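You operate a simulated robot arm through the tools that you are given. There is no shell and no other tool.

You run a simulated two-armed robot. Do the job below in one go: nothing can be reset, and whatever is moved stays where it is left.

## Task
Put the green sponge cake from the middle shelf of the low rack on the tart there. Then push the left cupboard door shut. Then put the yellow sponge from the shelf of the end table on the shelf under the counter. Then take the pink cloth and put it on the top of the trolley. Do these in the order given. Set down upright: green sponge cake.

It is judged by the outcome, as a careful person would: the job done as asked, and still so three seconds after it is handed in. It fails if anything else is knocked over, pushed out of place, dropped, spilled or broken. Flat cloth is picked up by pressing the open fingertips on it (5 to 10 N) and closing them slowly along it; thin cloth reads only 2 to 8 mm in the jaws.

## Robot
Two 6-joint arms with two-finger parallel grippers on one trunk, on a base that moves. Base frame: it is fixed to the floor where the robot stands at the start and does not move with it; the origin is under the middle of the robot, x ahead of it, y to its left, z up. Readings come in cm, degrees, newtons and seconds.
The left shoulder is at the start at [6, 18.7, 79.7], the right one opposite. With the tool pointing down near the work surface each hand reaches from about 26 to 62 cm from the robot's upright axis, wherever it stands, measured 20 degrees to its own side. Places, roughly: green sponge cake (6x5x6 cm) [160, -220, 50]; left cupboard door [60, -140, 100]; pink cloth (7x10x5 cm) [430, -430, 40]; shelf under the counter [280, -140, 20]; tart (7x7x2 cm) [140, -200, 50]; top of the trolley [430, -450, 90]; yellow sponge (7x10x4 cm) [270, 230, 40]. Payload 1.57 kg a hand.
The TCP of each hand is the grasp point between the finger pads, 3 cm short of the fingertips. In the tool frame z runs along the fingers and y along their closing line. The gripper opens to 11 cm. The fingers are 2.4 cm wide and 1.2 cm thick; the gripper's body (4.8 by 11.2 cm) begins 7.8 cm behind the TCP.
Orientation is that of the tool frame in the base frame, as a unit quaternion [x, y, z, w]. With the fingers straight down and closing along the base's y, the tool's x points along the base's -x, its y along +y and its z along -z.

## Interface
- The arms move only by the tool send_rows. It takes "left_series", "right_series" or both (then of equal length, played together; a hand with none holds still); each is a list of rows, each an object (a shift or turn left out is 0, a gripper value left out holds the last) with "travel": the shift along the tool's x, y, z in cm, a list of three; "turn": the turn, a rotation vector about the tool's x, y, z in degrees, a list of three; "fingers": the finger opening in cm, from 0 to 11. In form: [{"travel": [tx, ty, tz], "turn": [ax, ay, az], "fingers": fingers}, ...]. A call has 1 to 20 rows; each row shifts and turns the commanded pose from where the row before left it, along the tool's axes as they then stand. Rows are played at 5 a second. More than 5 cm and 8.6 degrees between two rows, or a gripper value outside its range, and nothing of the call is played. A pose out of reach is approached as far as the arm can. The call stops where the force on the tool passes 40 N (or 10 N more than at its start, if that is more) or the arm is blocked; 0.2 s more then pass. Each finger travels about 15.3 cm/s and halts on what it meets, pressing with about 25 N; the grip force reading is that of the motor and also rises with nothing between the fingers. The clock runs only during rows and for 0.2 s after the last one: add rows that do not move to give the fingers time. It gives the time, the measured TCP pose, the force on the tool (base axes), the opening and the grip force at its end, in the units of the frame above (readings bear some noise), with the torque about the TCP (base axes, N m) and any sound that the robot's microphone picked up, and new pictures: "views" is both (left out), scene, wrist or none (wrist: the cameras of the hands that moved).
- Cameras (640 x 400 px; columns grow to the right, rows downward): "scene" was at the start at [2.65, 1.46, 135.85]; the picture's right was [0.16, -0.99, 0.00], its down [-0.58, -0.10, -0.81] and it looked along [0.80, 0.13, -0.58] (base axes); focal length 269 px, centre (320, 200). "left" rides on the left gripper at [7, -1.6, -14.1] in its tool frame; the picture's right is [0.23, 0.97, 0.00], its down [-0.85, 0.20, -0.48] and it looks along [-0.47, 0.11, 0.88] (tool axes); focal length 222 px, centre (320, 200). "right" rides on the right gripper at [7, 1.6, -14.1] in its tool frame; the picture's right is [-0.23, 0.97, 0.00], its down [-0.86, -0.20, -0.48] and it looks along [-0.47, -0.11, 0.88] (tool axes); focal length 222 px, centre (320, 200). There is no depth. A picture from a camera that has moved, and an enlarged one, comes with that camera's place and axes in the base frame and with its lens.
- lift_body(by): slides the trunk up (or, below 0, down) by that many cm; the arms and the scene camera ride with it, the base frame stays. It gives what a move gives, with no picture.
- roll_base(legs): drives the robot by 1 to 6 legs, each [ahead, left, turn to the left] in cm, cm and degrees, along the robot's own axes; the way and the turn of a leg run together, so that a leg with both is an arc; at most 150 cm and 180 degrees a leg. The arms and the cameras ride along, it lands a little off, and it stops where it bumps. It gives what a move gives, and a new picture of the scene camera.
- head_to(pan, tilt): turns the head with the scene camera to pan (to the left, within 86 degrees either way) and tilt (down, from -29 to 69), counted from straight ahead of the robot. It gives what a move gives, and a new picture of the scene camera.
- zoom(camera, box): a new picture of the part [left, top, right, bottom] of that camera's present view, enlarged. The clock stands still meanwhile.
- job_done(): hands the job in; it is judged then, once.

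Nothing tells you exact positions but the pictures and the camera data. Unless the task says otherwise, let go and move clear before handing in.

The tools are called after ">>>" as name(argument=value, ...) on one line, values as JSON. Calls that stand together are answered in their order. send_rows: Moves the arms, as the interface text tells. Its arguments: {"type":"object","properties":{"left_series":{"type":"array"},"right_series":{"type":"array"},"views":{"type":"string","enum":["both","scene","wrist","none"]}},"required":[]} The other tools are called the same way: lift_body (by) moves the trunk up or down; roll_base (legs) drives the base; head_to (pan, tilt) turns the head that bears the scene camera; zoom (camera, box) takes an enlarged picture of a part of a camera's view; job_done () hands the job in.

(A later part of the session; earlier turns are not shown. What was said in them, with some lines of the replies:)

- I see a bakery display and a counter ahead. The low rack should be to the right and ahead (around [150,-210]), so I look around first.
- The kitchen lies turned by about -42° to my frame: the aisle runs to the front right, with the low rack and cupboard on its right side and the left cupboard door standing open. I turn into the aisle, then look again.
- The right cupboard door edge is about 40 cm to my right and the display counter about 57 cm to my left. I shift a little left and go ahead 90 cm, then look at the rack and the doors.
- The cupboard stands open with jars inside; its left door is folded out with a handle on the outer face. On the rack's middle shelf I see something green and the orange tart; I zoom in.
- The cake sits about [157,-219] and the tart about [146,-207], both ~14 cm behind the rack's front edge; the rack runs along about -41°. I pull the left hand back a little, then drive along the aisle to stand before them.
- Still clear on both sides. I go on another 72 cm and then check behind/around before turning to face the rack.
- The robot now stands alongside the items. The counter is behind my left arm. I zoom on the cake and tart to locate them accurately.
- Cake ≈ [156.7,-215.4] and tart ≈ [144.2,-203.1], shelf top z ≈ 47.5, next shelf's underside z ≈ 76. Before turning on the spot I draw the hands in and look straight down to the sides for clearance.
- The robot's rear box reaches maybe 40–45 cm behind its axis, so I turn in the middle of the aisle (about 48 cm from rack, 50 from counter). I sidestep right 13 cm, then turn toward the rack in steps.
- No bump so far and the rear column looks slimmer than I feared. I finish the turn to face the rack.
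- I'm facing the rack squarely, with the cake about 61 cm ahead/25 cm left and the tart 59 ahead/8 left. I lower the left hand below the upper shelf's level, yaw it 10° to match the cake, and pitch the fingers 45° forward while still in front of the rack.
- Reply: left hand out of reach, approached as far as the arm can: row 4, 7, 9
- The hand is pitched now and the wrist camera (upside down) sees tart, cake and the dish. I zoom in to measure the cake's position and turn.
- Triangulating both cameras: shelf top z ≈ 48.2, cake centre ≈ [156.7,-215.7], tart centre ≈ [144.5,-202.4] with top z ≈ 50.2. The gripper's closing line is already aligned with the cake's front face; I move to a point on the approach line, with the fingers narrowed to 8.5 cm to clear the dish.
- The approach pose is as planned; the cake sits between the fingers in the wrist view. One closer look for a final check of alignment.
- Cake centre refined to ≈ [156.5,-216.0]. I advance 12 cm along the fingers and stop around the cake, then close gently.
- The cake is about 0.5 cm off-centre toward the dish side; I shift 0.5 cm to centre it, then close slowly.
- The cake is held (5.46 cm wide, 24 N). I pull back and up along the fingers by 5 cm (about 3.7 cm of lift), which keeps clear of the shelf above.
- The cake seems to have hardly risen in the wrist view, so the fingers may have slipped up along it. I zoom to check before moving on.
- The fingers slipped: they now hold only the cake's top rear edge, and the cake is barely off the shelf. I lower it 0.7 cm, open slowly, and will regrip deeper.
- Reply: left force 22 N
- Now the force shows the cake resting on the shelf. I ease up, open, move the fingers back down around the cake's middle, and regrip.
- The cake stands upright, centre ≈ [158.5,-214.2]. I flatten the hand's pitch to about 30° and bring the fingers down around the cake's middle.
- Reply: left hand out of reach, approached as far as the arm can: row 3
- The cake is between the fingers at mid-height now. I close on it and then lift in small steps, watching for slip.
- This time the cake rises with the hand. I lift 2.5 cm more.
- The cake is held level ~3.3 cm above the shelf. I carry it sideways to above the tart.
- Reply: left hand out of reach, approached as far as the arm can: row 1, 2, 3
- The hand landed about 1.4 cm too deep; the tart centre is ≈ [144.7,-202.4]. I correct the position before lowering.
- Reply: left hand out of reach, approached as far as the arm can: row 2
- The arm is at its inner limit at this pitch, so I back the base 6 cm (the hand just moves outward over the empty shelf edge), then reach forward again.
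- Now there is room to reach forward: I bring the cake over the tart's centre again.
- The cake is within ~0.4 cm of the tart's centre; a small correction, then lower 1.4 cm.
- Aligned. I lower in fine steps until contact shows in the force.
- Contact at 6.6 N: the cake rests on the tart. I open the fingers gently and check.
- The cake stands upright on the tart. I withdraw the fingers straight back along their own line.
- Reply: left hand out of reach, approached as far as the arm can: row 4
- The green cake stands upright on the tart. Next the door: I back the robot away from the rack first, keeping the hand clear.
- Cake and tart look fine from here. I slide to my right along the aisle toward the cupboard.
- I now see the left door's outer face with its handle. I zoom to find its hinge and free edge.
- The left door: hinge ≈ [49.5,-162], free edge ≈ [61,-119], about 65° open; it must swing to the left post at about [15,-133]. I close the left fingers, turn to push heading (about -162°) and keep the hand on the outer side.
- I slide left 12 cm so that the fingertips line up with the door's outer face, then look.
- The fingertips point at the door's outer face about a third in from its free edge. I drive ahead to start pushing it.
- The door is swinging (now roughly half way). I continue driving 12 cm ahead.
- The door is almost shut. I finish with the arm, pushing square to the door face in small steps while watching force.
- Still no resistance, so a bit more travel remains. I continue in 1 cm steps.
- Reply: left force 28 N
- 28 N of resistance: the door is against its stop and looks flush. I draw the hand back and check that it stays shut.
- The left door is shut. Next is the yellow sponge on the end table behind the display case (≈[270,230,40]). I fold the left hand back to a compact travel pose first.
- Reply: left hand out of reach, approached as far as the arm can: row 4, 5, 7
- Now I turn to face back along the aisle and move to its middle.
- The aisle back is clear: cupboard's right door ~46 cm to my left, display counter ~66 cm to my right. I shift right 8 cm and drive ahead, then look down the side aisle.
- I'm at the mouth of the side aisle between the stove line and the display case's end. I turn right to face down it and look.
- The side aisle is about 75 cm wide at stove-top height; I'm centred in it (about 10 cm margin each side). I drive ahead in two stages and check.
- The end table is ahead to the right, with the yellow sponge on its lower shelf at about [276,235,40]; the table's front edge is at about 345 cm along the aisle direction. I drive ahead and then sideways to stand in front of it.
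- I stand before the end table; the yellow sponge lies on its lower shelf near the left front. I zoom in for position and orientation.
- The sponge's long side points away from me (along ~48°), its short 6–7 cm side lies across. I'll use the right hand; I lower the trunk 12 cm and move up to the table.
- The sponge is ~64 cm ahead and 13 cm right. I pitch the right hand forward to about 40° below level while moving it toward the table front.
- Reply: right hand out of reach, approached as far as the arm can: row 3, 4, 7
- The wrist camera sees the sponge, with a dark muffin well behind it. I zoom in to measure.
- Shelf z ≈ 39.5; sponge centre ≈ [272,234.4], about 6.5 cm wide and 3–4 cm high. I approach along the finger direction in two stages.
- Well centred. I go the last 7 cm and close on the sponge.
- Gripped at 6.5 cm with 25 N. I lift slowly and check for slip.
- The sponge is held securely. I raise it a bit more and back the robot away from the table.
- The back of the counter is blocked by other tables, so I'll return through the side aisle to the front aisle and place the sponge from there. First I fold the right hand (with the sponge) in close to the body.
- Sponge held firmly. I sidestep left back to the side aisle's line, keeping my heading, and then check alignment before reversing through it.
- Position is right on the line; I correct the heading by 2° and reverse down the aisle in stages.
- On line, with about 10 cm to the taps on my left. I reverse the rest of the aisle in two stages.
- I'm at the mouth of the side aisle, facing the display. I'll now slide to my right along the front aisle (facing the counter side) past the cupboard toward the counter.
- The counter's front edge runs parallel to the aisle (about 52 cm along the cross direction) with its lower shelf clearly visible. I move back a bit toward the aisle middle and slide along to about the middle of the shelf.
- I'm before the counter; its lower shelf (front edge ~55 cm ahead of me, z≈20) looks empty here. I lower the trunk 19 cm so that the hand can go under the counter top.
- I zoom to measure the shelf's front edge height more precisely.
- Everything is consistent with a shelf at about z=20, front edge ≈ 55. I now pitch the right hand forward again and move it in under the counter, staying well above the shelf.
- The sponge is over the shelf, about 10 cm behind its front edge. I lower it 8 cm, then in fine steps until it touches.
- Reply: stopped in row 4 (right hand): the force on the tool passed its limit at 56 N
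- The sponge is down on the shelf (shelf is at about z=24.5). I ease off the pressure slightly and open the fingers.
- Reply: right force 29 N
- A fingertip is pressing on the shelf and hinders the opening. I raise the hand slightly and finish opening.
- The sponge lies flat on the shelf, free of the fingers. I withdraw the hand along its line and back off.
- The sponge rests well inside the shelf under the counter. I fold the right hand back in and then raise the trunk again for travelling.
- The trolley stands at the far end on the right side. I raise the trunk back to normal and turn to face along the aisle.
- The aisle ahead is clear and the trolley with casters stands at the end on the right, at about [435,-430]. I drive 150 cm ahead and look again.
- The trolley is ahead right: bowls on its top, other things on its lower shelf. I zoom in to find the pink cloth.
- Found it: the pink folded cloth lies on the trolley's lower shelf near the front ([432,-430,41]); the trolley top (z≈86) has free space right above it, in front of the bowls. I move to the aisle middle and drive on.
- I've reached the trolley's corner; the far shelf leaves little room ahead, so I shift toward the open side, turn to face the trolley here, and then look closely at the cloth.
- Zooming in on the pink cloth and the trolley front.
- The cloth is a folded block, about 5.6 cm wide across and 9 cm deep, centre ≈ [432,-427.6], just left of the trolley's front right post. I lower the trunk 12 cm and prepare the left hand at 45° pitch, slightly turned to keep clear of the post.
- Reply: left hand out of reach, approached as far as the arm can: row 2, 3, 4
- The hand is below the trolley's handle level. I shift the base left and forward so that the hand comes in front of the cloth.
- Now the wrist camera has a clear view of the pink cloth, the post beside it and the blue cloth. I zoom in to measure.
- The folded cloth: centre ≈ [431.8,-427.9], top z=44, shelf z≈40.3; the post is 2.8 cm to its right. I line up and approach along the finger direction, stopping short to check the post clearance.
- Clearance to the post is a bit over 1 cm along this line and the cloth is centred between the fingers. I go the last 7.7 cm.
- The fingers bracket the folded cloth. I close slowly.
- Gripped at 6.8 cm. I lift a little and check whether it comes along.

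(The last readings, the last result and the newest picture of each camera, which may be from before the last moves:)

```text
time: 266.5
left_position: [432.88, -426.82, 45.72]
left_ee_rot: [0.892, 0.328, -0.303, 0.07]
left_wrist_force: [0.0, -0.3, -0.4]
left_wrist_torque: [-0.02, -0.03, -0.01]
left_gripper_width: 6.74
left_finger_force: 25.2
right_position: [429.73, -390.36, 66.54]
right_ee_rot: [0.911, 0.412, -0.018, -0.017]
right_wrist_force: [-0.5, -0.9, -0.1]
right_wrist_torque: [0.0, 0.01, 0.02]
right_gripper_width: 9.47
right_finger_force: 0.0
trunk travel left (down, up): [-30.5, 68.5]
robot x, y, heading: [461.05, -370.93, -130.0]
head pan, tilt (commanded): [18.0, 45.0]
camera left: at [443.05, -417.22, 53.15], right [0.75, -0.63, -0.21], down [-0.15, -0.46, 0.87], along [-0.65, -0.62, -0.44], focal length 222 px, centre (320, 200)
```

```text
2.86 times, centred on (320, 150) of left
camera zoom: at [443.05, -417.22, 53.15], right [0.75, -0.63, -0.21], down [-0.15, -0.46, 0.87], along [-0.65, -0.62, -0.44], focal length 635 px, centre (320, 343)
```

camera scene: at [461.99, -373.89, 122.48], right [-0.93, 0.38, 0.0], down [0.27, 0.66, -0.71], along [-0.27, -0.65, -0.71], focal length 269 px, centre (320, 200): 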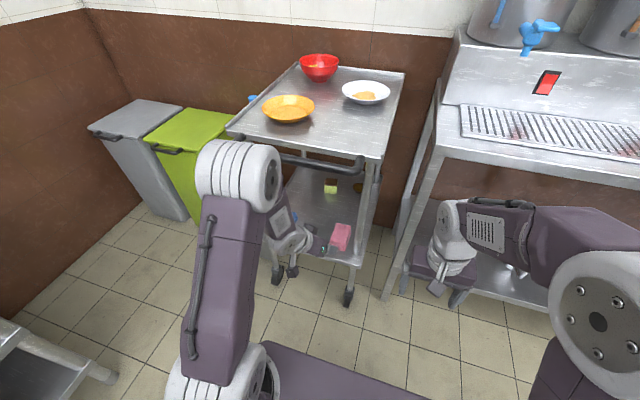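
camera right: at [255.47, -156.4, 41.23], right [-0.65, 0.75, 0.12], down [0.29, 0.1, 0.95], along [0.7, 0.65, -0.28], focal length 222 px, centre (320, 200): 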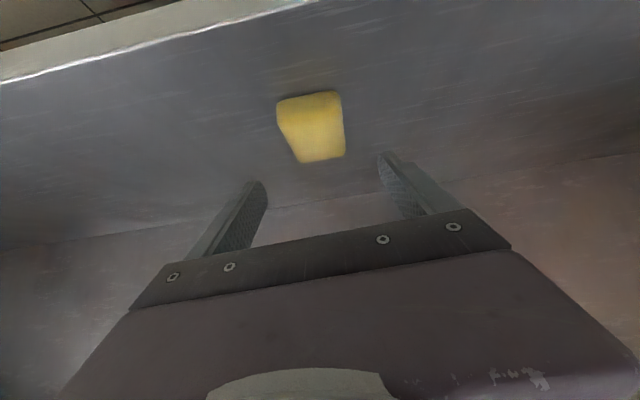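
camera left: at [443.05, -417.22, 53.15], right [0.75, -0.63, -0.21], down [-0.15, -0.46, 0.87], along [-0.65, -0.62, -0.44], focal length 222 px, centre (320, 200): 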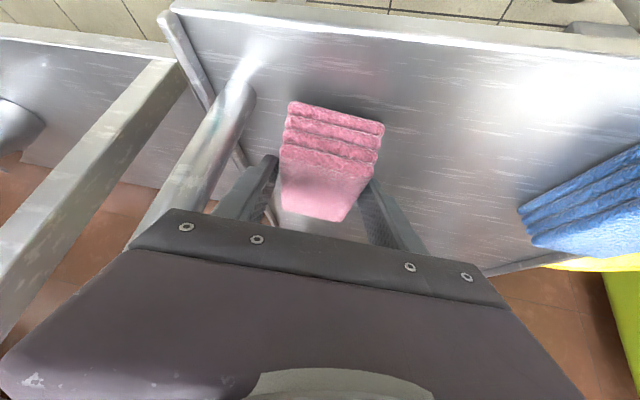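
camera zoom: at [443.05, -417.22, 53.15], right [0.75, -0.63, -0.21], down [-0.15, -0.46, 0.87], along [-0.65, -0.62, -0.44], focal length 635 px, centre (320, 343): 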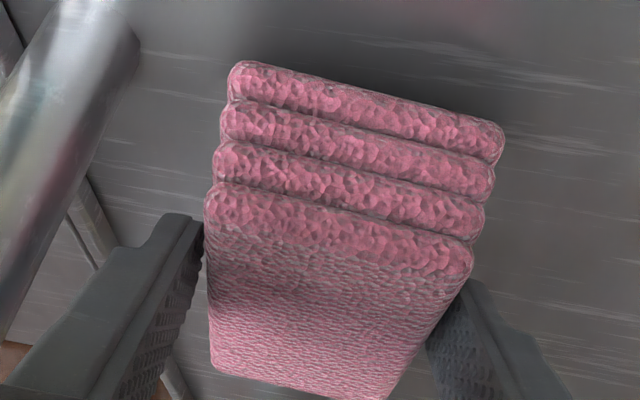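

The cloth comes along. I pull it back along the approach line, out from beside the post, then back the base away.

>>> send_rows(left_series=[{"travel": [0, 0, -2]}, {"travel": [0, 0, -2.5]}, {"travel": [0, 0, -2.5]}, {"travel": [0, 0, -2.5]}, {}], views="wrist")

>>> roll_base(legs=[[-18, 0, 0]])

>>> send_rows(left_series=[{}], views="wrist")

```text
time: 267.7
left_position: [437.68, -423.76, 53.52]
left_ee_rot: [0.892, 0.327, -0.305, 0.069]
left_wrist_force: [-0.3, -0.6, -0.8]
left_wrist_torque: [0.03, -0.02, -0.02]
left_gripper_width: 6.7
left_finger_force: 24.8
right_position: [429.66, -390.3, 66.47]
right_ee_rot: [0.911, 0.412, -0.018, -0.017]
right_wrist_force: [0.6, -1.3, -0.2]
right_wrist_torque: [0.03, -0.02, 0.02]
right_gripper_width: 9.49
right_finger_force: 0.0
trunk travel left (down, up): [-30.5, 68.5]
robot x, y, heading: [461.21, -370.88, -130.1]
head pan, tilt (commanded): [18.0, 45.0]
camera left: at [447.75, -414.1, 60.91], right [0.75, -0.63, -0.21], down [-0.15, -0.46, 0.87], along [-0.65, -0.62, -0.44], focal length 222 px, centre (320, 200)
```

left: 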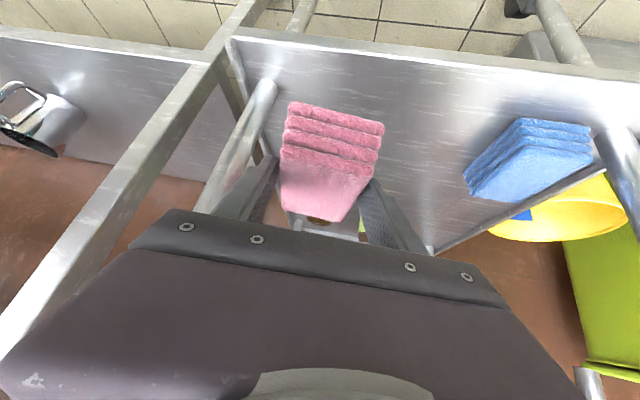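

```text
time: 269.2
left_position: [449.21, -409.9, 53.55]
left_ee_rot: [0.892, 0.327, -0.305, 0.071]
left_wrist_force: [0.1, -0.5, -0.6]
left_wrist_torque: [0.03, -0.02, -0.01]
left_gripper_width: 6.69
left_finger_force: 24.6
right_position: [441.31, -376.54, 66.44]
right_ee_rot: [0.911, 0.412, -0.018, -0.018]
right_wrist_force: [0.4, 0.2, 0.8]
right_wrist_torque: [-0.05, 0.03, 0.03]
right_gripper_width: 9.5
right_finger_force: 0.0
trunk travel left (down, up): [-30.5, 68.5]
robot x, y, heading: [472.95, -357.23, -130.3]
head pan, tilt (commanded): [18.0, 45.0]
camera scene: at [473.73, -359.96, 122.49], right [-0.93, 0.38, 0.0], down [0.27, 0.65, -0.71], along [-0.27, -0.66, -0.71], focal length 269 px, centre (320, 200)
```

scene: 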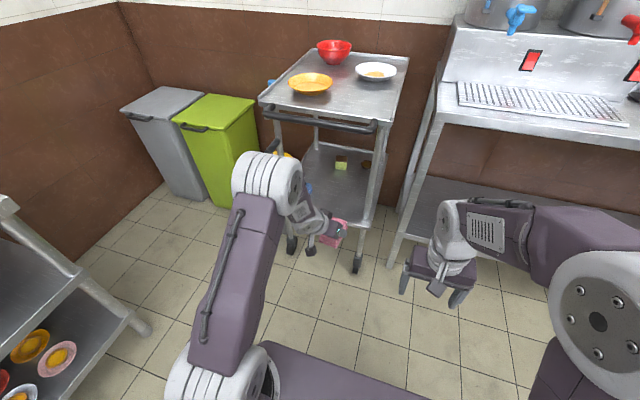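

```text
time: 269.6
left_position: [449.16, -409.88, 53.45]
left_ee_rot: [0.892, 0.327, -0.305, 0.07]
left_wrist_force: [-0.3, -0.4, -0.7]
left_wrist_torque: [0.0, -0.02, 0.01]
left_gripper_width: 6.68
left_finger_force: 24.5
right_position: [441.37, -376.46, 66.53]
right_ee_rot: [0.911, 0.412, -0.018, -0.018]
right_wrist_force: [0.2, 0.0, 0.4]
right_wrist_torque: [-0.03, 0.01, 0.01]
right_gripper_width: 9.53
right_finger_force: 0.0
trunk travel left (down, up): [-30.5, 68.5]
robot x, y, heading: [472.78, -356.96, -130.1]
head pan, tilt (commanded): [18.0, 45.0]
camera left: at [459.31, -400.33, 60.9], right [0.75, -0.63, -0.21], down [-0.15, -0.46, 0.87], along [-0.65, -0.62, -0.44], focal length 222 px, centre (320, 200)
```

left: 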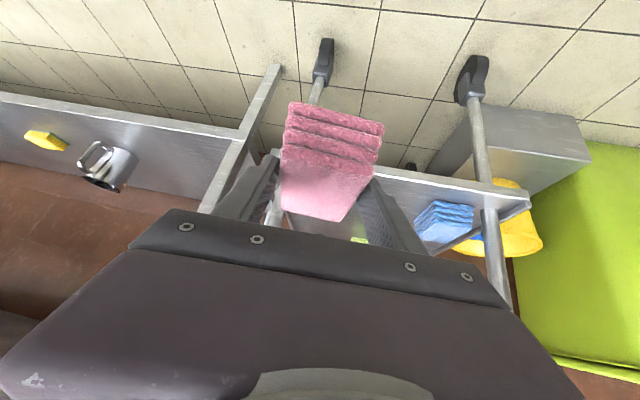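

The cloth is clear of the trolley. I raise the trunk 46 cm to bring it above the trolley top.

>>> lift_body(by=46)

>>> head_to(pan=15, tilt=52)

>>> send_rows(left_series=[{}], views="wrist")

```text
refused: 46 is not a number from -40 to 40
```

```text
time: 270.3
left_position: [449.26, -409.88, 53.41]
left_ee_rot: [0.892, 0.327, -0.304, 0.07]
left_wrist_force: [0.1, 0.2, -1.4]
left_wrist_torque: [0.0, -0.04, -0.03]
left_gripper_width: 6.64
left_finger_force: 25.1
right_position: [441.46, -376.56, 66.51]
right_ee_rot: [0.91, 0.413, -0.019, -0.018]
right_wrist_force: [0.2, -0.4, 0.4]
right_wrist_torque: [0.0, -0.03, 0.02]
right_gripper_width: 9.51
right_finger_force: 0.1
trunk travel left (down, up): [-30.5, 68.5]
robot x, y, heading: [472.81, -357.07, -130.1]
head pan, tilt (commanded): [15.0, 52.0]
camera scene: at [473.54, -359.3, 121.53], right [-0.91, 0.42, 0.0], down [0.33, 0.71, -0.62], along [-0.26, -0.56, -0.79], focal length 269 px, centre (320, 200)
```

scene: 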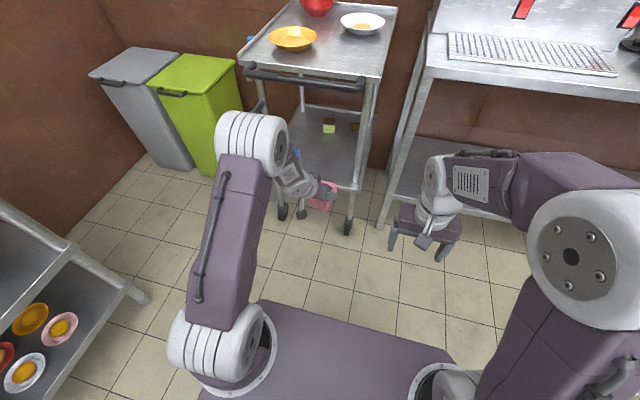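

```text
time: 270.7
left_position: [449.1, -409.89, 53.48]
left_ee_rot: [0.892, 0.327, -0.305, 0.07]
left_wrist_force: [-0.5, 0.3, -1.0]
left_wrist_torque: [-0.02, 0.01, 0.0]
left_gripper_width: 6.66
left_finger_force: 24.3
right_position: [441.31, -376.55, 66.43]
right_ee_rot: [0.911, 0.413, -0.018, -0.018]
right_wrist_force: [-0.2, 0.4, 0.2]
right_wrist_torque: [-0.03, 0.0, -0.02]
right_gripper_width: 9.48
right_finger_force: 0.0
trunk travel left (down, up): [-30.5, 68.5]
robot x, y, heading: [472.57, -356.91, -129.8]
head pan, tilt (commanded): [15.0, 52.0]
camera left: at [459.31, -400.33, 60.9], right [0.75, -0.63, -0.21], down [-0.15, -0.46, 0.87], along [-0.65, -0.62, -0.44], focal length 222 px, centre (320, 200)
```

left: 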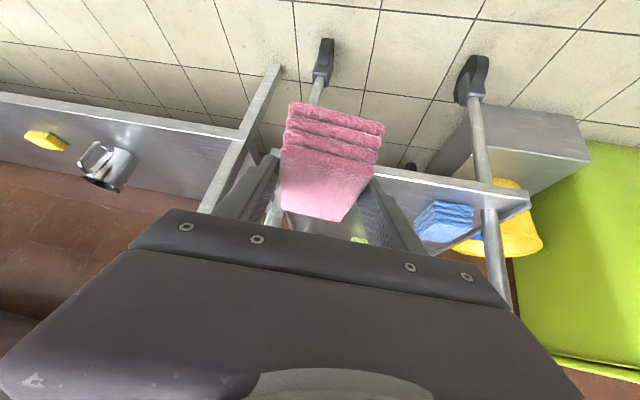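

The trunk moves at most 40 cm at a time, so I raise it in two steps.

>>> lift_body(by=30)

>>> lift_body(by=18)

>>> head_to(pan=15, tilt=60)

>>> send_rows(left_series=[{}], views="wrist")

```text
time: 273.7
left_position: [449.23, -409.94, 83.56]
left_ee_rot: [0.892, 0.327, -0.304, 0.07]
left_wrist_force: [-0.1, 0.3, -0.5]
left_wrist_torque: [-0.01, -0.04, -0.03]
left_gripper_width: 6.59
left_finger_force: 24.8
right_position: [441.39, -376.5, 96.6]
right_ee_rot: [0.91, 0.413, -0.019, -0.018]
right_wrist_force: [0.3, -0.1, -0.8]
right_wrist_torque: [0.02, 0.02, -0.02]
right_gripper_width: 9.51
right_finger_force: 0.0
trunk travel left (down, up): [-60.5, 38.5]
robot x, y, heading: [472.73, -357.02, -129.9]
head pan, tilt (commanded): [15.0, 52.0]
```

```text
time: 275.7
left_position: [449.17, -409.97, 101.43]
left_ee_rot: [0.892, 0.327, -0.304, 0.07]
left_wrist_force: [-0.4, -0.2, -0.6]
left_wrist_torque: [0.01, 0.02, -0.01]
left_gripper_width: 6.56
left_finger_force: 24.8
right_position: [441.38, -376.55, 114.59]
right_ee_rot: [0.911, 0.412, -0.019, -0.017]
right_wrist_force: [0.4, 0.8, -0.4]
right_wrist_torque: [0.0, 0.0, 0.02]
right_gripper_width: 9.48
right_finger_force: 0.0
trunk travel left (down, up): [-78.5, 20.5]
robot x, y, heading: [472.72, -357.08, -130.0]
head pan, tilt (commanded): [15.0, 52.0]
```

```text
time: 276.4
left_position: [449.16, -409.91, 101.46]
left_ee_rot: [0.892, 0.327, -0.304, 0.07]
left_wrist_force: [-0.5, 0.3, -0.7]
left_wrist_torque: [0.02, 0.01, 0.01]
left_gripper_width: 6.55
left_finger_force: 25.5
right_position: [441.34, -376.58, 114.53]
right_ee_rot: [0.91, 0.413, -0.019, -0.018]
right_wrist_force: [0.3, 1.0, -0.4]
right_wrist_torque: [-0.01, 0.05, 0.01]
right_gripper_width: 9.5
right_finger_force: 0.1
trunk travel left (down, up): [-78.5, 20.5]
robot x, y, heading: [473.28, -357.11, -130.0]
head pan, tilt (commanded): [15.0, 60.0]
camera scene: at [473.89, -358.55, 168.54], right [-0.91, 0.42, 0.0], down [0.37, 0.78, -0.5], along [-0.21, -0.45, -0.87], focal length 269 px, centre (320, 200)
```

scene: 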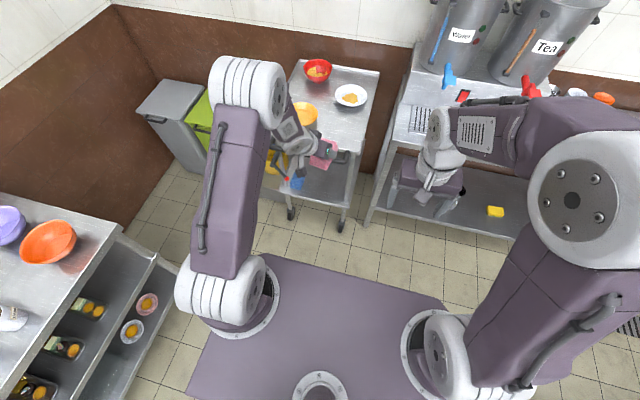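

```text
time: 276.8
left_position: [449.28, -409.96, 101.59]
left_ee_rot: [0.892, 0.327, -0.305, 0.07]
left_wrist_force: [0.4, -0.3, -0.8]
left_wrist_torque: [0.03, 0.0, -0.03]
left_gripper_width: 6.55
left_finger_force: 24.6
right_position: [441.39, -376.58, 114.37]
right_ee_rot: [0.911, 0.413, -0.018, -0.017]
right_wrist_force: [-0.6, 0.2, -0.3]
right_wrist_torque: [-0.02, -0.01, -0.01]
right_gripper_width: 9.53
right_finger_force: 0.0
trunk travel left (down, up): [-78.5, 20.5]
robot x, y, heading: [472.86, -357.13, -130.3]
head pan, tilt (commanded): [15.0, 60.0]
camera left: at [459.3, -400.34, 108.9], right [0.75, -0.63, -0.21], down [-0.15, -0.46, 0.87], along [-0.65, -0.62, -0.44], focal length 222 px, centre (320, 200)
```

left: 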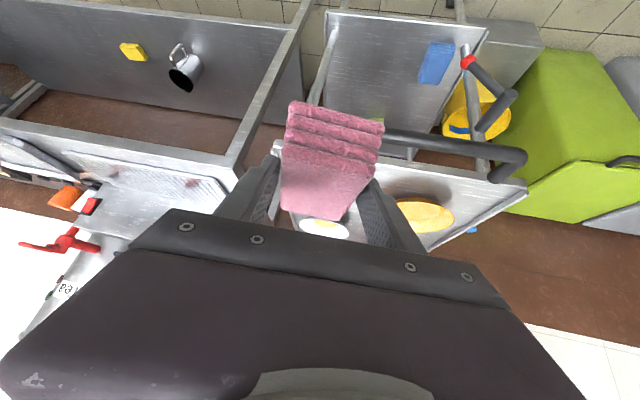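

The cloth is held above trolley-top height; the free spot lies between the front edge, the white dish and the orange bowl. I drive forward 22 cm over the handle to bring the cloth above that spot.

>>> roll_base(legs=[[22, -1.5, 0]])

>>> send_rows(left_series=[{}], views="wrist")

>>> zoom(camera="scene", box=[250, 40, 410, 180])

```text
time: 278.5
left_position: [433.69, -426.15, 101.58]
left_ee_rot: [0.891, 0.328, -0.304, 0.07]
left_wrist_force: [0.4, -0.4, -0.2]
left_wrist_torque: [-0.02, 0.01, 0.03]
left_gripper_width: 6.57
left_finger_force: 24.9
right_position: [425.83, -392.72, 114.46]
right_ee_rot: [0.91, 0.414, -0.02, -0.017]
right_wrist_force: [0.2, 0.3, -0.3]
right_wrist_torque: [-0.01, 0.0, 0.0]
right_gripper_width: 9.5
right_finger_force: 0.1
trunk travel left (down, up): [-78.5, 20.5]
robot x, y, heading: [457.26, -373.21, -129.8]
head pan, tilt (commanded): [15.0, 60.0]
camera scene: at [458.39, -374.59, 168.54], right [-0.91, 0.42, 0.0], down [0.37, 0.78, -0.5], along [-0.21, -0.45, -0.87], focal length 269 px, centre (320, 200)
```

scene: 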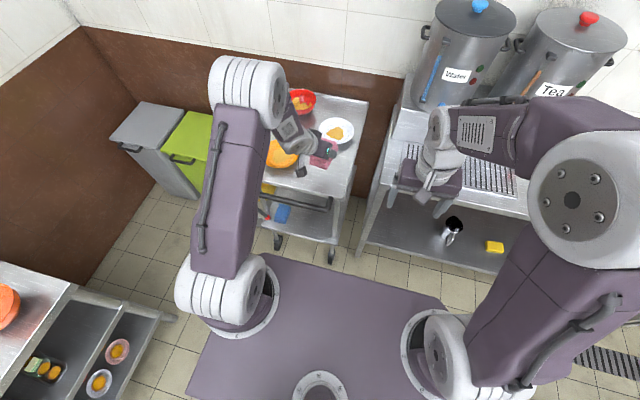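

```text
time: 278.9
left_position: [433.71, -426.04, 101.53]
left_ee_rot: [0.892, 0.327, -0.305, 0.07]
left_wrist_force: [1.0, -0.1, -1.5]
left_wrist_torque: [-0.01, -0.02, -0.02]
left_gripper_width: 6.55
left_finger_force: 25.0
right_position: [425.64, -392.72, 114.36]
right_ee_rot: [0.91, 0.413, -0.019, -0.017]
right_wrist_force: [0.5, 0.5, 0.1]
right_wrist_torque: [-0.03, -0.02, -0.02]
right_gripper_width: 9.5
right_finger_force: 0.0
trunk travel left (down, up): [-78.5, 20.5]
robot x, y, heading: [457.31, -373.32, -130.0]
head pan, tilt (commanded): [15.0, 60.0]
camera left: at [443.79, -416.51, 108.94], right [0.75, -0.63, -0.21], down [-0.15, -0.46, 0.87], along [-0.65, -0.62, -0.44], focal length 222 px, centre (320, 200)
```

left: 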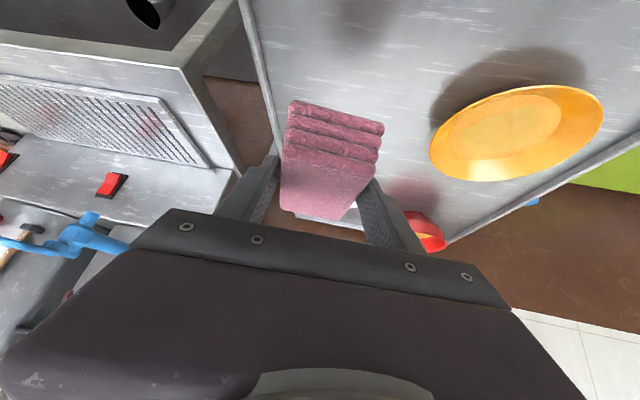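

```text
2.86 times, centred on (330, 110) of scene
camera zoom: at [458.35, -374.64, 168.54], right [-0.91, 0.42, 0.0], down [0.37, 0.78, -0.5], along [-0.21, -0.45, -0.87], focal length 769 px, centre (291, 457)
```

zoom: 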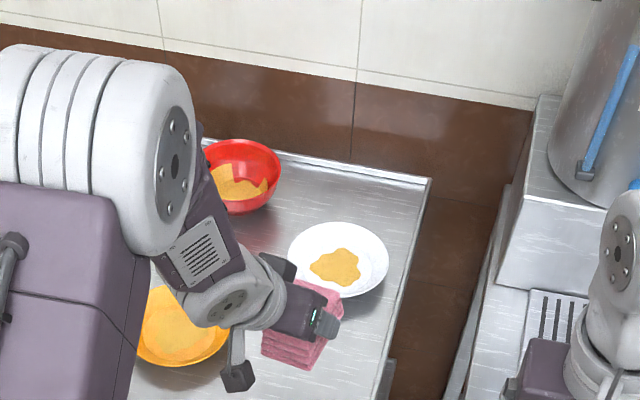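

The cloth hangs over the free spot with clearance to all bowls. I lower the trunk 7.5 cm, then finish by arm in fine steps.

>>> lift_body(by=-7.5)

>>> send_rows(left_series=[{"travel": [0.3, 0.04, 0.4]}, {"travel": [0.3, 0.04, 0.4]}, {}], views="wrist")

>>> zoom(camera="left", box=[210, 60, 430, 220])

```text
time: 280.0
left_position: [433.62, -426.14, 94.07]
left_ee_rot: [0.892, 0.327, -0.305, 0.07]
left_wrist_force: [0.4, -0.5, -0.6]
left_wrist_torque: [0.04, -0.01, 0.02]
left_gripper_width: 6.54
left_finger_force: 24.9
right_position: [425.81, -392.62, 107.12]
right_ee_rot: [0.91, 0.414, -0.018, -0.017]
right_wrist_force: [0.4, -0.2, 0.8]
right_wrist_torque: [-0.03, 0.01, 0.03]
right_gripper_width: 9.49
right_finger_force: 0.0
trunk travel left (down, up): [-71.0, 28.0]
robot x, y, heading: [457.18, -373.53, -130.0]
head pan, tilt (commanded): [15.0, 60.0]
```

```text
time: 280.8
left_position: [433.59, -426.2, 93.1]
left_ee_rot: [0.892, 0.328, -0.304, 0.071]
left_wrist_force: [-0.4, -1.1, 0.1]
left_wrist_torque: [0.0, -0.01, 0.02]
left_gripper_width: 6.52
left_finger_force: 25.3
right_position: [425.5, -392.74, 107.07]
right_ee_rot: [0.91, 0.414, -0.019, -0.018]
right_wrist_force: [0.4, -0.8, -0.7]
right_wrist_torque: [0.01, -0.01, 0.01]
right_gripper_width: 9.49
right_finger_force: 0.0
trunk travel left (down, up): [-71.0, 28.0]
robot x, y, heading: [457.14, -373.49, -130.1]
head pan, tilt (commanded): [15.0, 60.0]
camera left: at [443.75, -416.57, 100.41], right [0.75, -0.63, -0.21], down [-0.15, -0.46, 0.87], along [-0.65, -0.62, -0.44], focal length 222 px, centre (320, 200)
```

left: 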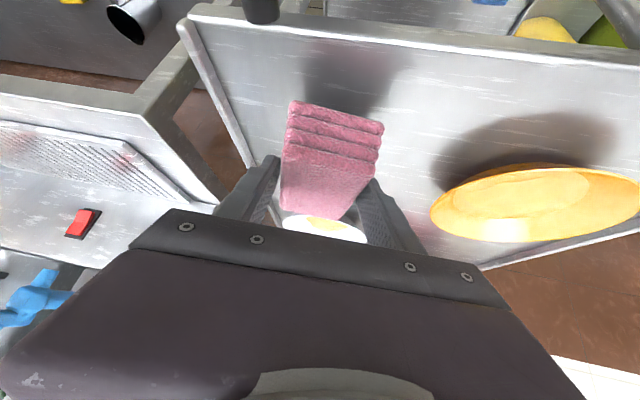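

```text
2.50 times, centred on (320, 140) of left
camera zoom: at [443.75, -416.57, 100.41], right [0.75, -0.63, -0.21], down [-0.15, -0.46, 0.87], along [-0.65, -0.62, -0.44], focal length 555 px, centre (320, 350)
```

zoom: 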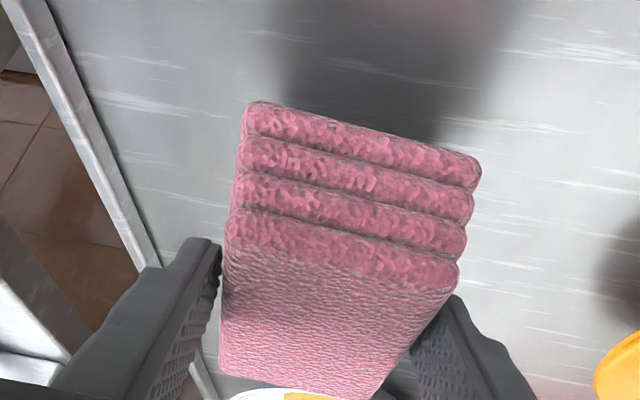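

About 3 cm above the top now. I lower in half-centimetre steps, watching the force.

>>> send_rows(left_series=[{"travel": [0.3, 0.04, 0.4]}, {"travel": [0.3, 0.04, 0.4]}, {"travel": [0.3, 0.04, 0.4]}, {}], views="none")

>>> send_rows(left_series=[{"travel": [0.18, 0.02, 0.24]}, {}], views="none")

>>> send_rows(left_series=[{"travel": [0.18, 0.02, 0.24]}, {}], views="wrist")

```text
time: 281.8
left_position: [433.73, -426.22, 91.37]
left_ee_rot: [0.892, 0.327, -0.305, 0.069]
left_wrist_force: [0.1, 0.7, -1.4]
left_wrist_torque: [-0.02, -0.02, 0.04]
left_gripper_width: 6.54
left_finger_force: 25.3
right_position: [425.73, -392.65, 107.03]
right_ee_rot: [0.91, 0.413, -0.019, -0.017]
right_wrist_force: [-0.1, -1.0, -0.7]
right_wrist_torque: [-0.02, 0.02, 0.02]
right_gripper_width: 9.5
right_finger_force: 0.1
trunk travel left (down, up): [-71.0, 28.0]
robot x, y, heading: [457.03, -373.29, -130.1]
head pan, tilt (commanded): [15.0, 60.0]
```

```text
time: 282.4
left_position: [433.72, -426.23, 91.13]
left_ee_rot: [0.892, 0.328, -0.304, 0.07]
left_wrist_force: [-0.3, -0.2, -0.5]
left_wrist_torque: [0.01, -0.04, 0.01]
left_gripper_width: 6.53
left_finger_force: 25.3
right_position: [425.75, -392.77, 106.84]
right_ee_rot: [0.91, 0.413, -0.018, -0.017]
right_wrist_force: [-0.2, 0.0, -0.7]
right_wrist_torque: [-0.01, 0.0, 0.0]
right_gripper_width: 9.51
right_finger_force: 0.0
trunk travel left (down, up): [-71.0, 28.0]
robot x, y, heading: [457.44, -373.43, -130.0]
head pan, tilt (commanded): [15.0, 60.0]
```

```text
time: 283.0
left_position: [433.73, -426.2, 90.75]
left_ee_rot: [0.891, 0.328, -0.305, 0.07]
left_wrist_force: [0.1, -0.1, -0.4]
left_wrist_torque: [0.0, -0.04, 0.0]
left_gripper_width: 6.54
left_finger_force: 24.9
right_position: [425.57, -392.7, 106.94]
right_ee_rot: [0.91, 0.413, -0.019, -0.017]
right_wrist_force: [-0.2, -0.8, -0.8]
right_wrist_torque: [0.01, 0.03, 0.03]
right_gripper_width: 9.47
right_finger_force: 0.0
trunk travel left (down, up): [-71.0, 28.0]
robot x, y, heading: [456.98, -373.34, -130.0]
head pan, tilt (commanded): [15.0, 60.0]
camera left: at [443.81, -416.51, 98.27], right [0.75, -0.63, -0.21], down [-0.15, -0.46, 0.87], along [-0.65, -0.62, -0.44], focal length 222 px, centre (320, 200)
```

left: 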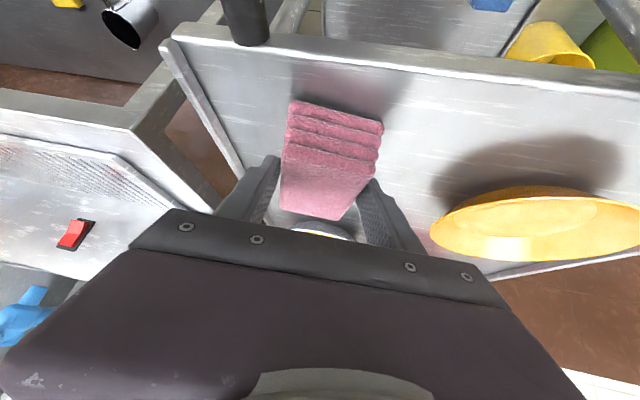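

>>> send_rows(left_series=[{"travel": [0.18, 0.02, 0.24]}, {}], views="none")

>>> send_rows(left_series=[{"travel": [0.18, 0.02, 0.24]}, {}], views="none")

>>> send_rows(left_series=[{"travel": [0.18, 0.02, 0.24]}, {}], views="wrist")

>>> zoom(camera="left", box=[210, 60, 430, 220])

```text
time: 283.6
left_position: [433.71, -426.05, 90.81]
left_ee_rot: [0.891, 0.326, -0.307, 0.071]
left_wrist_force: [1.5, -1.4, 15.7]
left_wrist_torque: [-0.08, -0.81, -0.07]
left_gripper_width: 6.49
left_finger_force: 24.6
right_position: [425.73, -392.59, 107.01]
right_ee_rot: [0.91, 0.413, -0.018, -0.016]
right_wrist_force: [-1.1, -0.7, 0.5]
right_wrist_torque: [0.01, -0.01, 0.01]
right_gripper_width: 9.5
right_finger_force: 0.0
trunk travel left (down, up): [-71.0, 28.0]
robot x, y, heading: [457.45, -373.47, -130.0]
head pan, tilt (commanded): [15.0, 60.0]
```

```text
time: 284.2
left_position: [433.74, -426.11, 90.58]
left_ee_rot: [0.891, 0.327, -0.307, 0.072]
left_wrist_force: [-3.4, -3.0, 25.7]
left_wrist_torque: [-0.71, -0.45, 0.11]
left_gripper_width: 6.58
left_finger_force: 24.9
right_position: [425.82, -392.56, 107.12]
right_ee_rot: [0.91, 0.414, -0.018, -0.016]
right_wrist_force: [0.0, 0.5, 0.1]
right_wrist_torque: [-0.02, -0.01, 0.01]
right_gripper_width: 9.51
right_finger_force: 0.0
trunk travel left (down, up): [-71.0, 28.0]
robot x, y, heading: [457.32, -373.5, -130.0]
head pan, tilt (commanded): [15.0, 60.0]
```

```text
time: 284.8
left_position: [433.6, -425.94, 90.51]
left_ee_rot: [0.891, 0.327, -0.307, 0.073]
left_wrist_force: [-6.5, -0.6, 30.4]
left_wrist_torque: [-0.67, -0.16, 0.04]
left_gripper_width: 6.68
left_finger_force: 24.9
right_position: [425.7, -392.37, 107.04]
right_ee_rot: [0.91, 0.413, -0.019, -0.016]
right_wrist_force: [0.3, 0.0, 0.0]
right_wrist_torque: [0.02, 0.03, -0.01]
right_gripper_width: 9.49
right_finger_force: 0.0
trunk travel left (down, up): [-71.0, 28.0]
robot x, y, heading: [457.29, -373.23, -129.9]
head pan, tilt (commanded): [15.0, 60.0]
camera left: at [443.78, -416.3, 97.65], right [0.75, -0.63, -0.21], down [-0.15, -0.46, 0.88], along [-0.65, -0.62, -0.43], focal length 222 px, centre (320, 200)
```

left: 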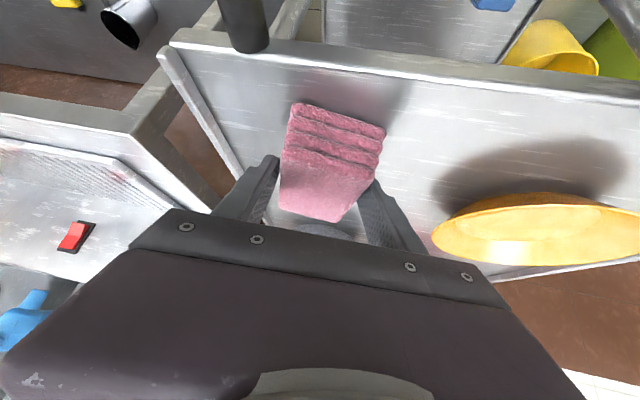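

```text
2.50 times, centred on (320, 140) of left
camera zoom: at [443.78, -416.3, 97.65], right [0.75, -0.63, -0.21], down [-0.15, -0.46, 0.88], along [-0.65, -0.62, -0.43], focal length 555 px, centre (320, 350)
```

zoom: 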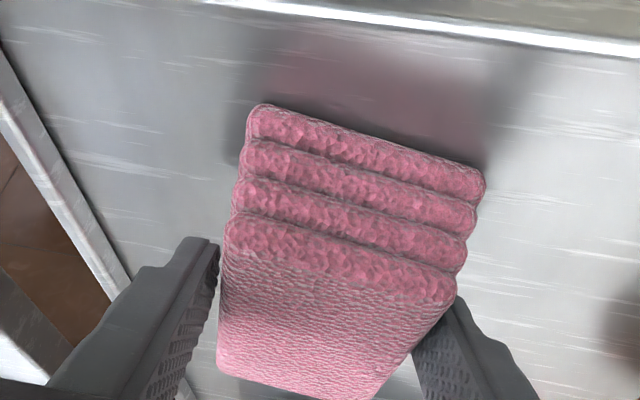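

Contact: the cloth rests on the trolley top. I ease the pressure off and open the fingers slowly.

>>> send_rows(left_series=[{"travel": [-0.18, -0.02, -0.24]}, {"travel": [-0.18, -0.02, -0.24]}, {}], views="none")

>>> send_rows(left_series=[{"fingers": 6.3}, {"fingers": 6.8}, {"fingers": 7.3}, {"fingers": 7.9}, {"fingers": 8.5}, {}], views="wrist")

>>> zoom(camera="left", box=[210, 60, 430, 220])

```text
time: 285.6
left_position: [433.76, -426.12, 90.35]
left_ee_rot: [0.892, 0.329, -0.302, 0.07]
left_wrist_force: [0.3, 2.3, 1.3]
left_wrist_torque: [-0.1, 0.08, -0.04]
left_gripper_width: 6.66
left_finger_force: 25.1
right_position: [425.63, -392.69, 106.94]
right_ee_rot: [0.91, 0.414, -0.018, -0.017]
right_wrist_force: [0.2, 0.2, -0.1]
right_wrist_torque: [0.02, 0.0, 0.03]
right_gripper_width: 9.48
right_finger_force: 0.1
trunk travel left (down, up): [-71.0, 28.0]
robot x, y, heading: [456.75, -373.01, -130.2]
head pan, tilt (commanded): [15.0, 60.0]
```

```text
time: 287.0
left_position: [433.73, -426.26, 90.54]
left_ee_rot: [0.891, 0.328, -0.305, 0.07]
left_wrist_force: [-0.5, -0.7, 0.2]
left_wrist_torque: [0.02, 0.02, -0.01]
left_gripper_width: 8.49
left_finger_force: 0.0
right_position: [425.7, -392.72, 107.06]
right_ee_rot: [0.91, 0.414, -0.019, -0.018]
right_wrist_force: [-0.1, -0.3, 0.3]
right_wrist_torque: [-0.01, 0.02, 0.0]
right_gripper_width: 9.51
right_finger_force: 0.1
trunk travel left (down, up): [-71.0, 28.0]
robot x, y, heading: [457.02, -373.34, -130.3]
head pan, tilt (commanded): [15.0, 60.0]
camera left: at [443.77, -416.61, 97.98], right [0.75, -0.63, -0.21], down [-0.15, -0.46, 0.87], along [-0.65, -0.62, -0.44], focal length 222 px, centre (320, 200)
```

left: 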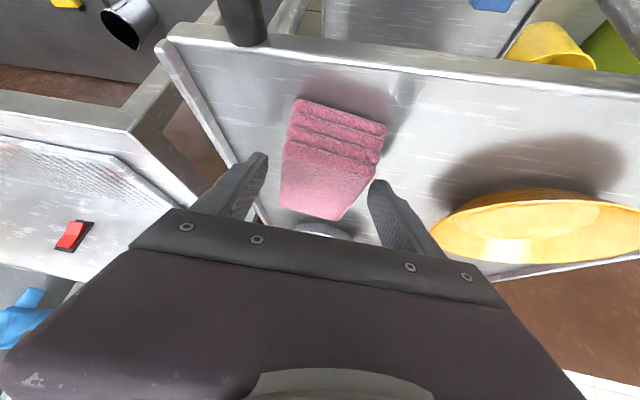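

```text
2.50 times, centred on (320, 140) of left
camera zoom: at [443.77, -416.61, 97.98], right [0.75, -0.63, -0.21], down [-0.15, -0.46, 0.87], along [-0.65, -0.62, -0.44], focal length 555 px, centre (320, 350)
```

zoom: 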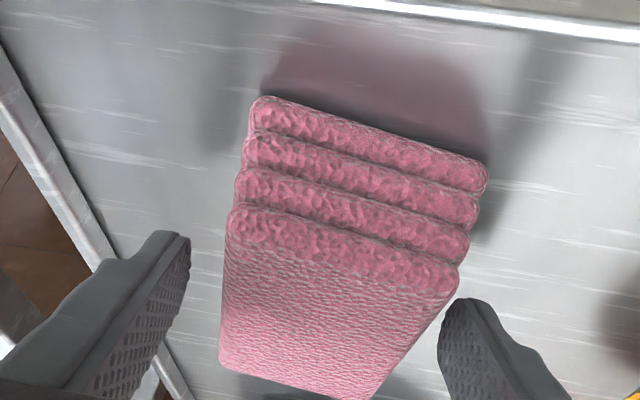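

Released; the cloth lies on the trolley top. I withdraw the hand along its line and back the base away.

>>> send_rows(left_series=[{"travel": [0, 0, -1.5]}, {"travel": [0, 0, -2.5]}, {"travel": [0, 0, -3]}, {"travel": [0, 0, -3]}, {}], views="wrist")

>>> roll_base(legs=[[-20, 0, 0]])

>>> zoom(camera="scene", box=[240, 40, 400, 240])

```text
time: 288.2
left_position: [438.49, -422.88, 98.61]
left_ee_rot: [0.892, 0.327, -0.304, 0.07]
left_wrist_force: [-0.3, -0.1, 0.2]
left_wrist_torque: [0.02, -0.01, -0.02]
left_gripper_width: 8.5
left_finger_force: 0.1
right_position: [425.57, -392.95, 106.91]
right_ee_rot: [0.91, 0.414, -0.018, -0.017]
right_wrist_force: [0.2, -0.8, -0.8]
right_wrist_torque: [-0.01, -0.02, -0.01]
right_gripper_width: 9.47
right_finger_force: 0.2
trunk travel left (down, up): [-71.0, 28.0]
robot x, y, heading: [457.13, -373.6, -130.1]
head pan, tilt (commanded): [15.0, 60.0]
camera left: at [448.59, -413.28, 106.07], right [0.75, -0.63, -0.21], down [-0.15, -0.46, 0.87], along [-0.65, -0.62, -0.44], focal length 222 px, centre (320, 200)
```

left: 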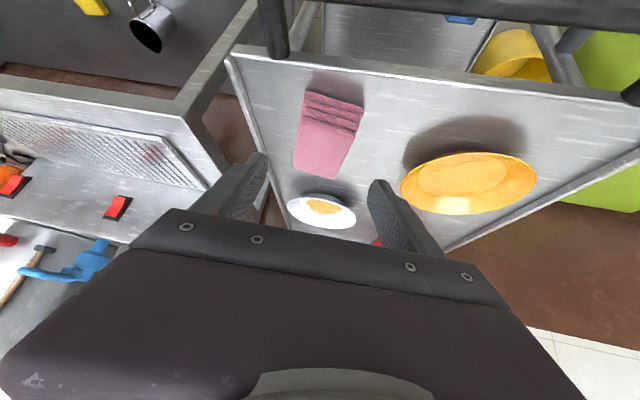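

```text
time: 289.8
left_position: [451.28, -407.56, 98.56]
left_ee_rot: [0.892, 0.327, -0.304, 0.069]
left_wrist_force: [-0.1, -0.6, 0.8]
left_wrist_torque: [0.03, 0.0, 0.0]
left_gripper_width: 8.49
left_finger_force: 0.0
right_position: [438.63, -377.55, 107.0]
right_ee_rot: [0.91, 0.413, -0.019, -0.017]
right_wrist_force: [0.0, 0.7, 0.4]
right_wrist_torque: [-0.02, -0.02, -0.01]
right_gripper_width: 9.5
right_finger_force: 0.0
trunk travel left (down, up): [-71.0, 28.0]
robot x, y, heading: [470.46, -358.01, -130.2]
head pan, tilt (commanded): [15.0, 60.0]
camera scene: at [471.1, -359.48, 161.04], right [-0.91, 0.42, 0.0], down [0.37, 0.78, -0.5], along [-0.21, -0.45, -0.87], focal length 269 px, centre (320, 200)
```

scene: 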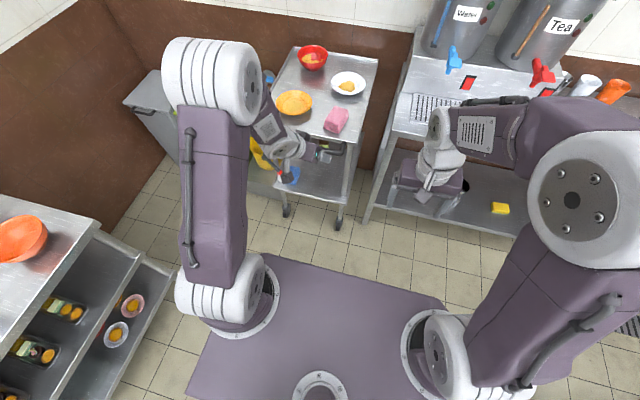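

```text
2.00 times, centred on (320, 140) of scene
camera zoom: at [471.1, -359.48, 161.04], right [-0.91, 0.42, 0.0], down [0.37, 0.78, -0.5], along [-0.21, -0.45, -0.87], focal length 538 px, centre (320, 320)
```

zoom: 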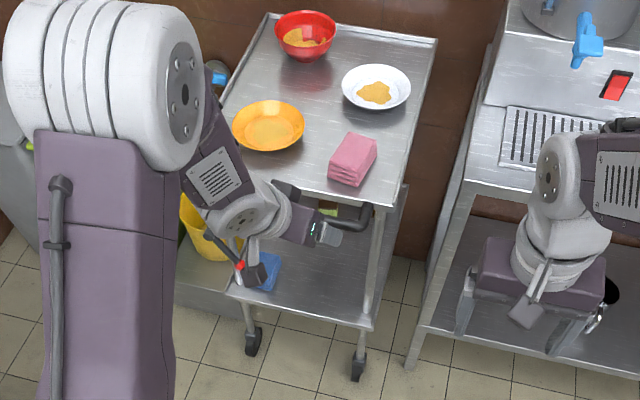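

All four parts are done:
- The green cake stands upright on the tart.
- The left cupboard door is shut.
- The yellow sponge lies on the shelf under the counter.
- The pink cloth lies on the trolley top.

Both hands are empty and clear of everything, so I hand the job in.

>>> job_done()

```text
The job is handed in.
```

I did all four steps in the order you gave and handed the job in. I don't have a verdict on it yet.

- **Green sponge cake:** it stands upright on the tart on the rack's middle shelf. My first grip slipped, so I set it back down and regripped before moving it. It was still there when I drove past later.
- **Left cupboard door:** I pushed it until it met its stop, and it stayed shut when I backed away.
- **Yellow sponge:** it lies flat on the shelf under the counter, about 10 cm back from the front edge.
- **Pink cloth:** it lies folded on the trolley top, in front of the bowls and not touching them.

I saw nothing else knocked or moved. I didn't go back to look at the door or the sponge again at the very end.
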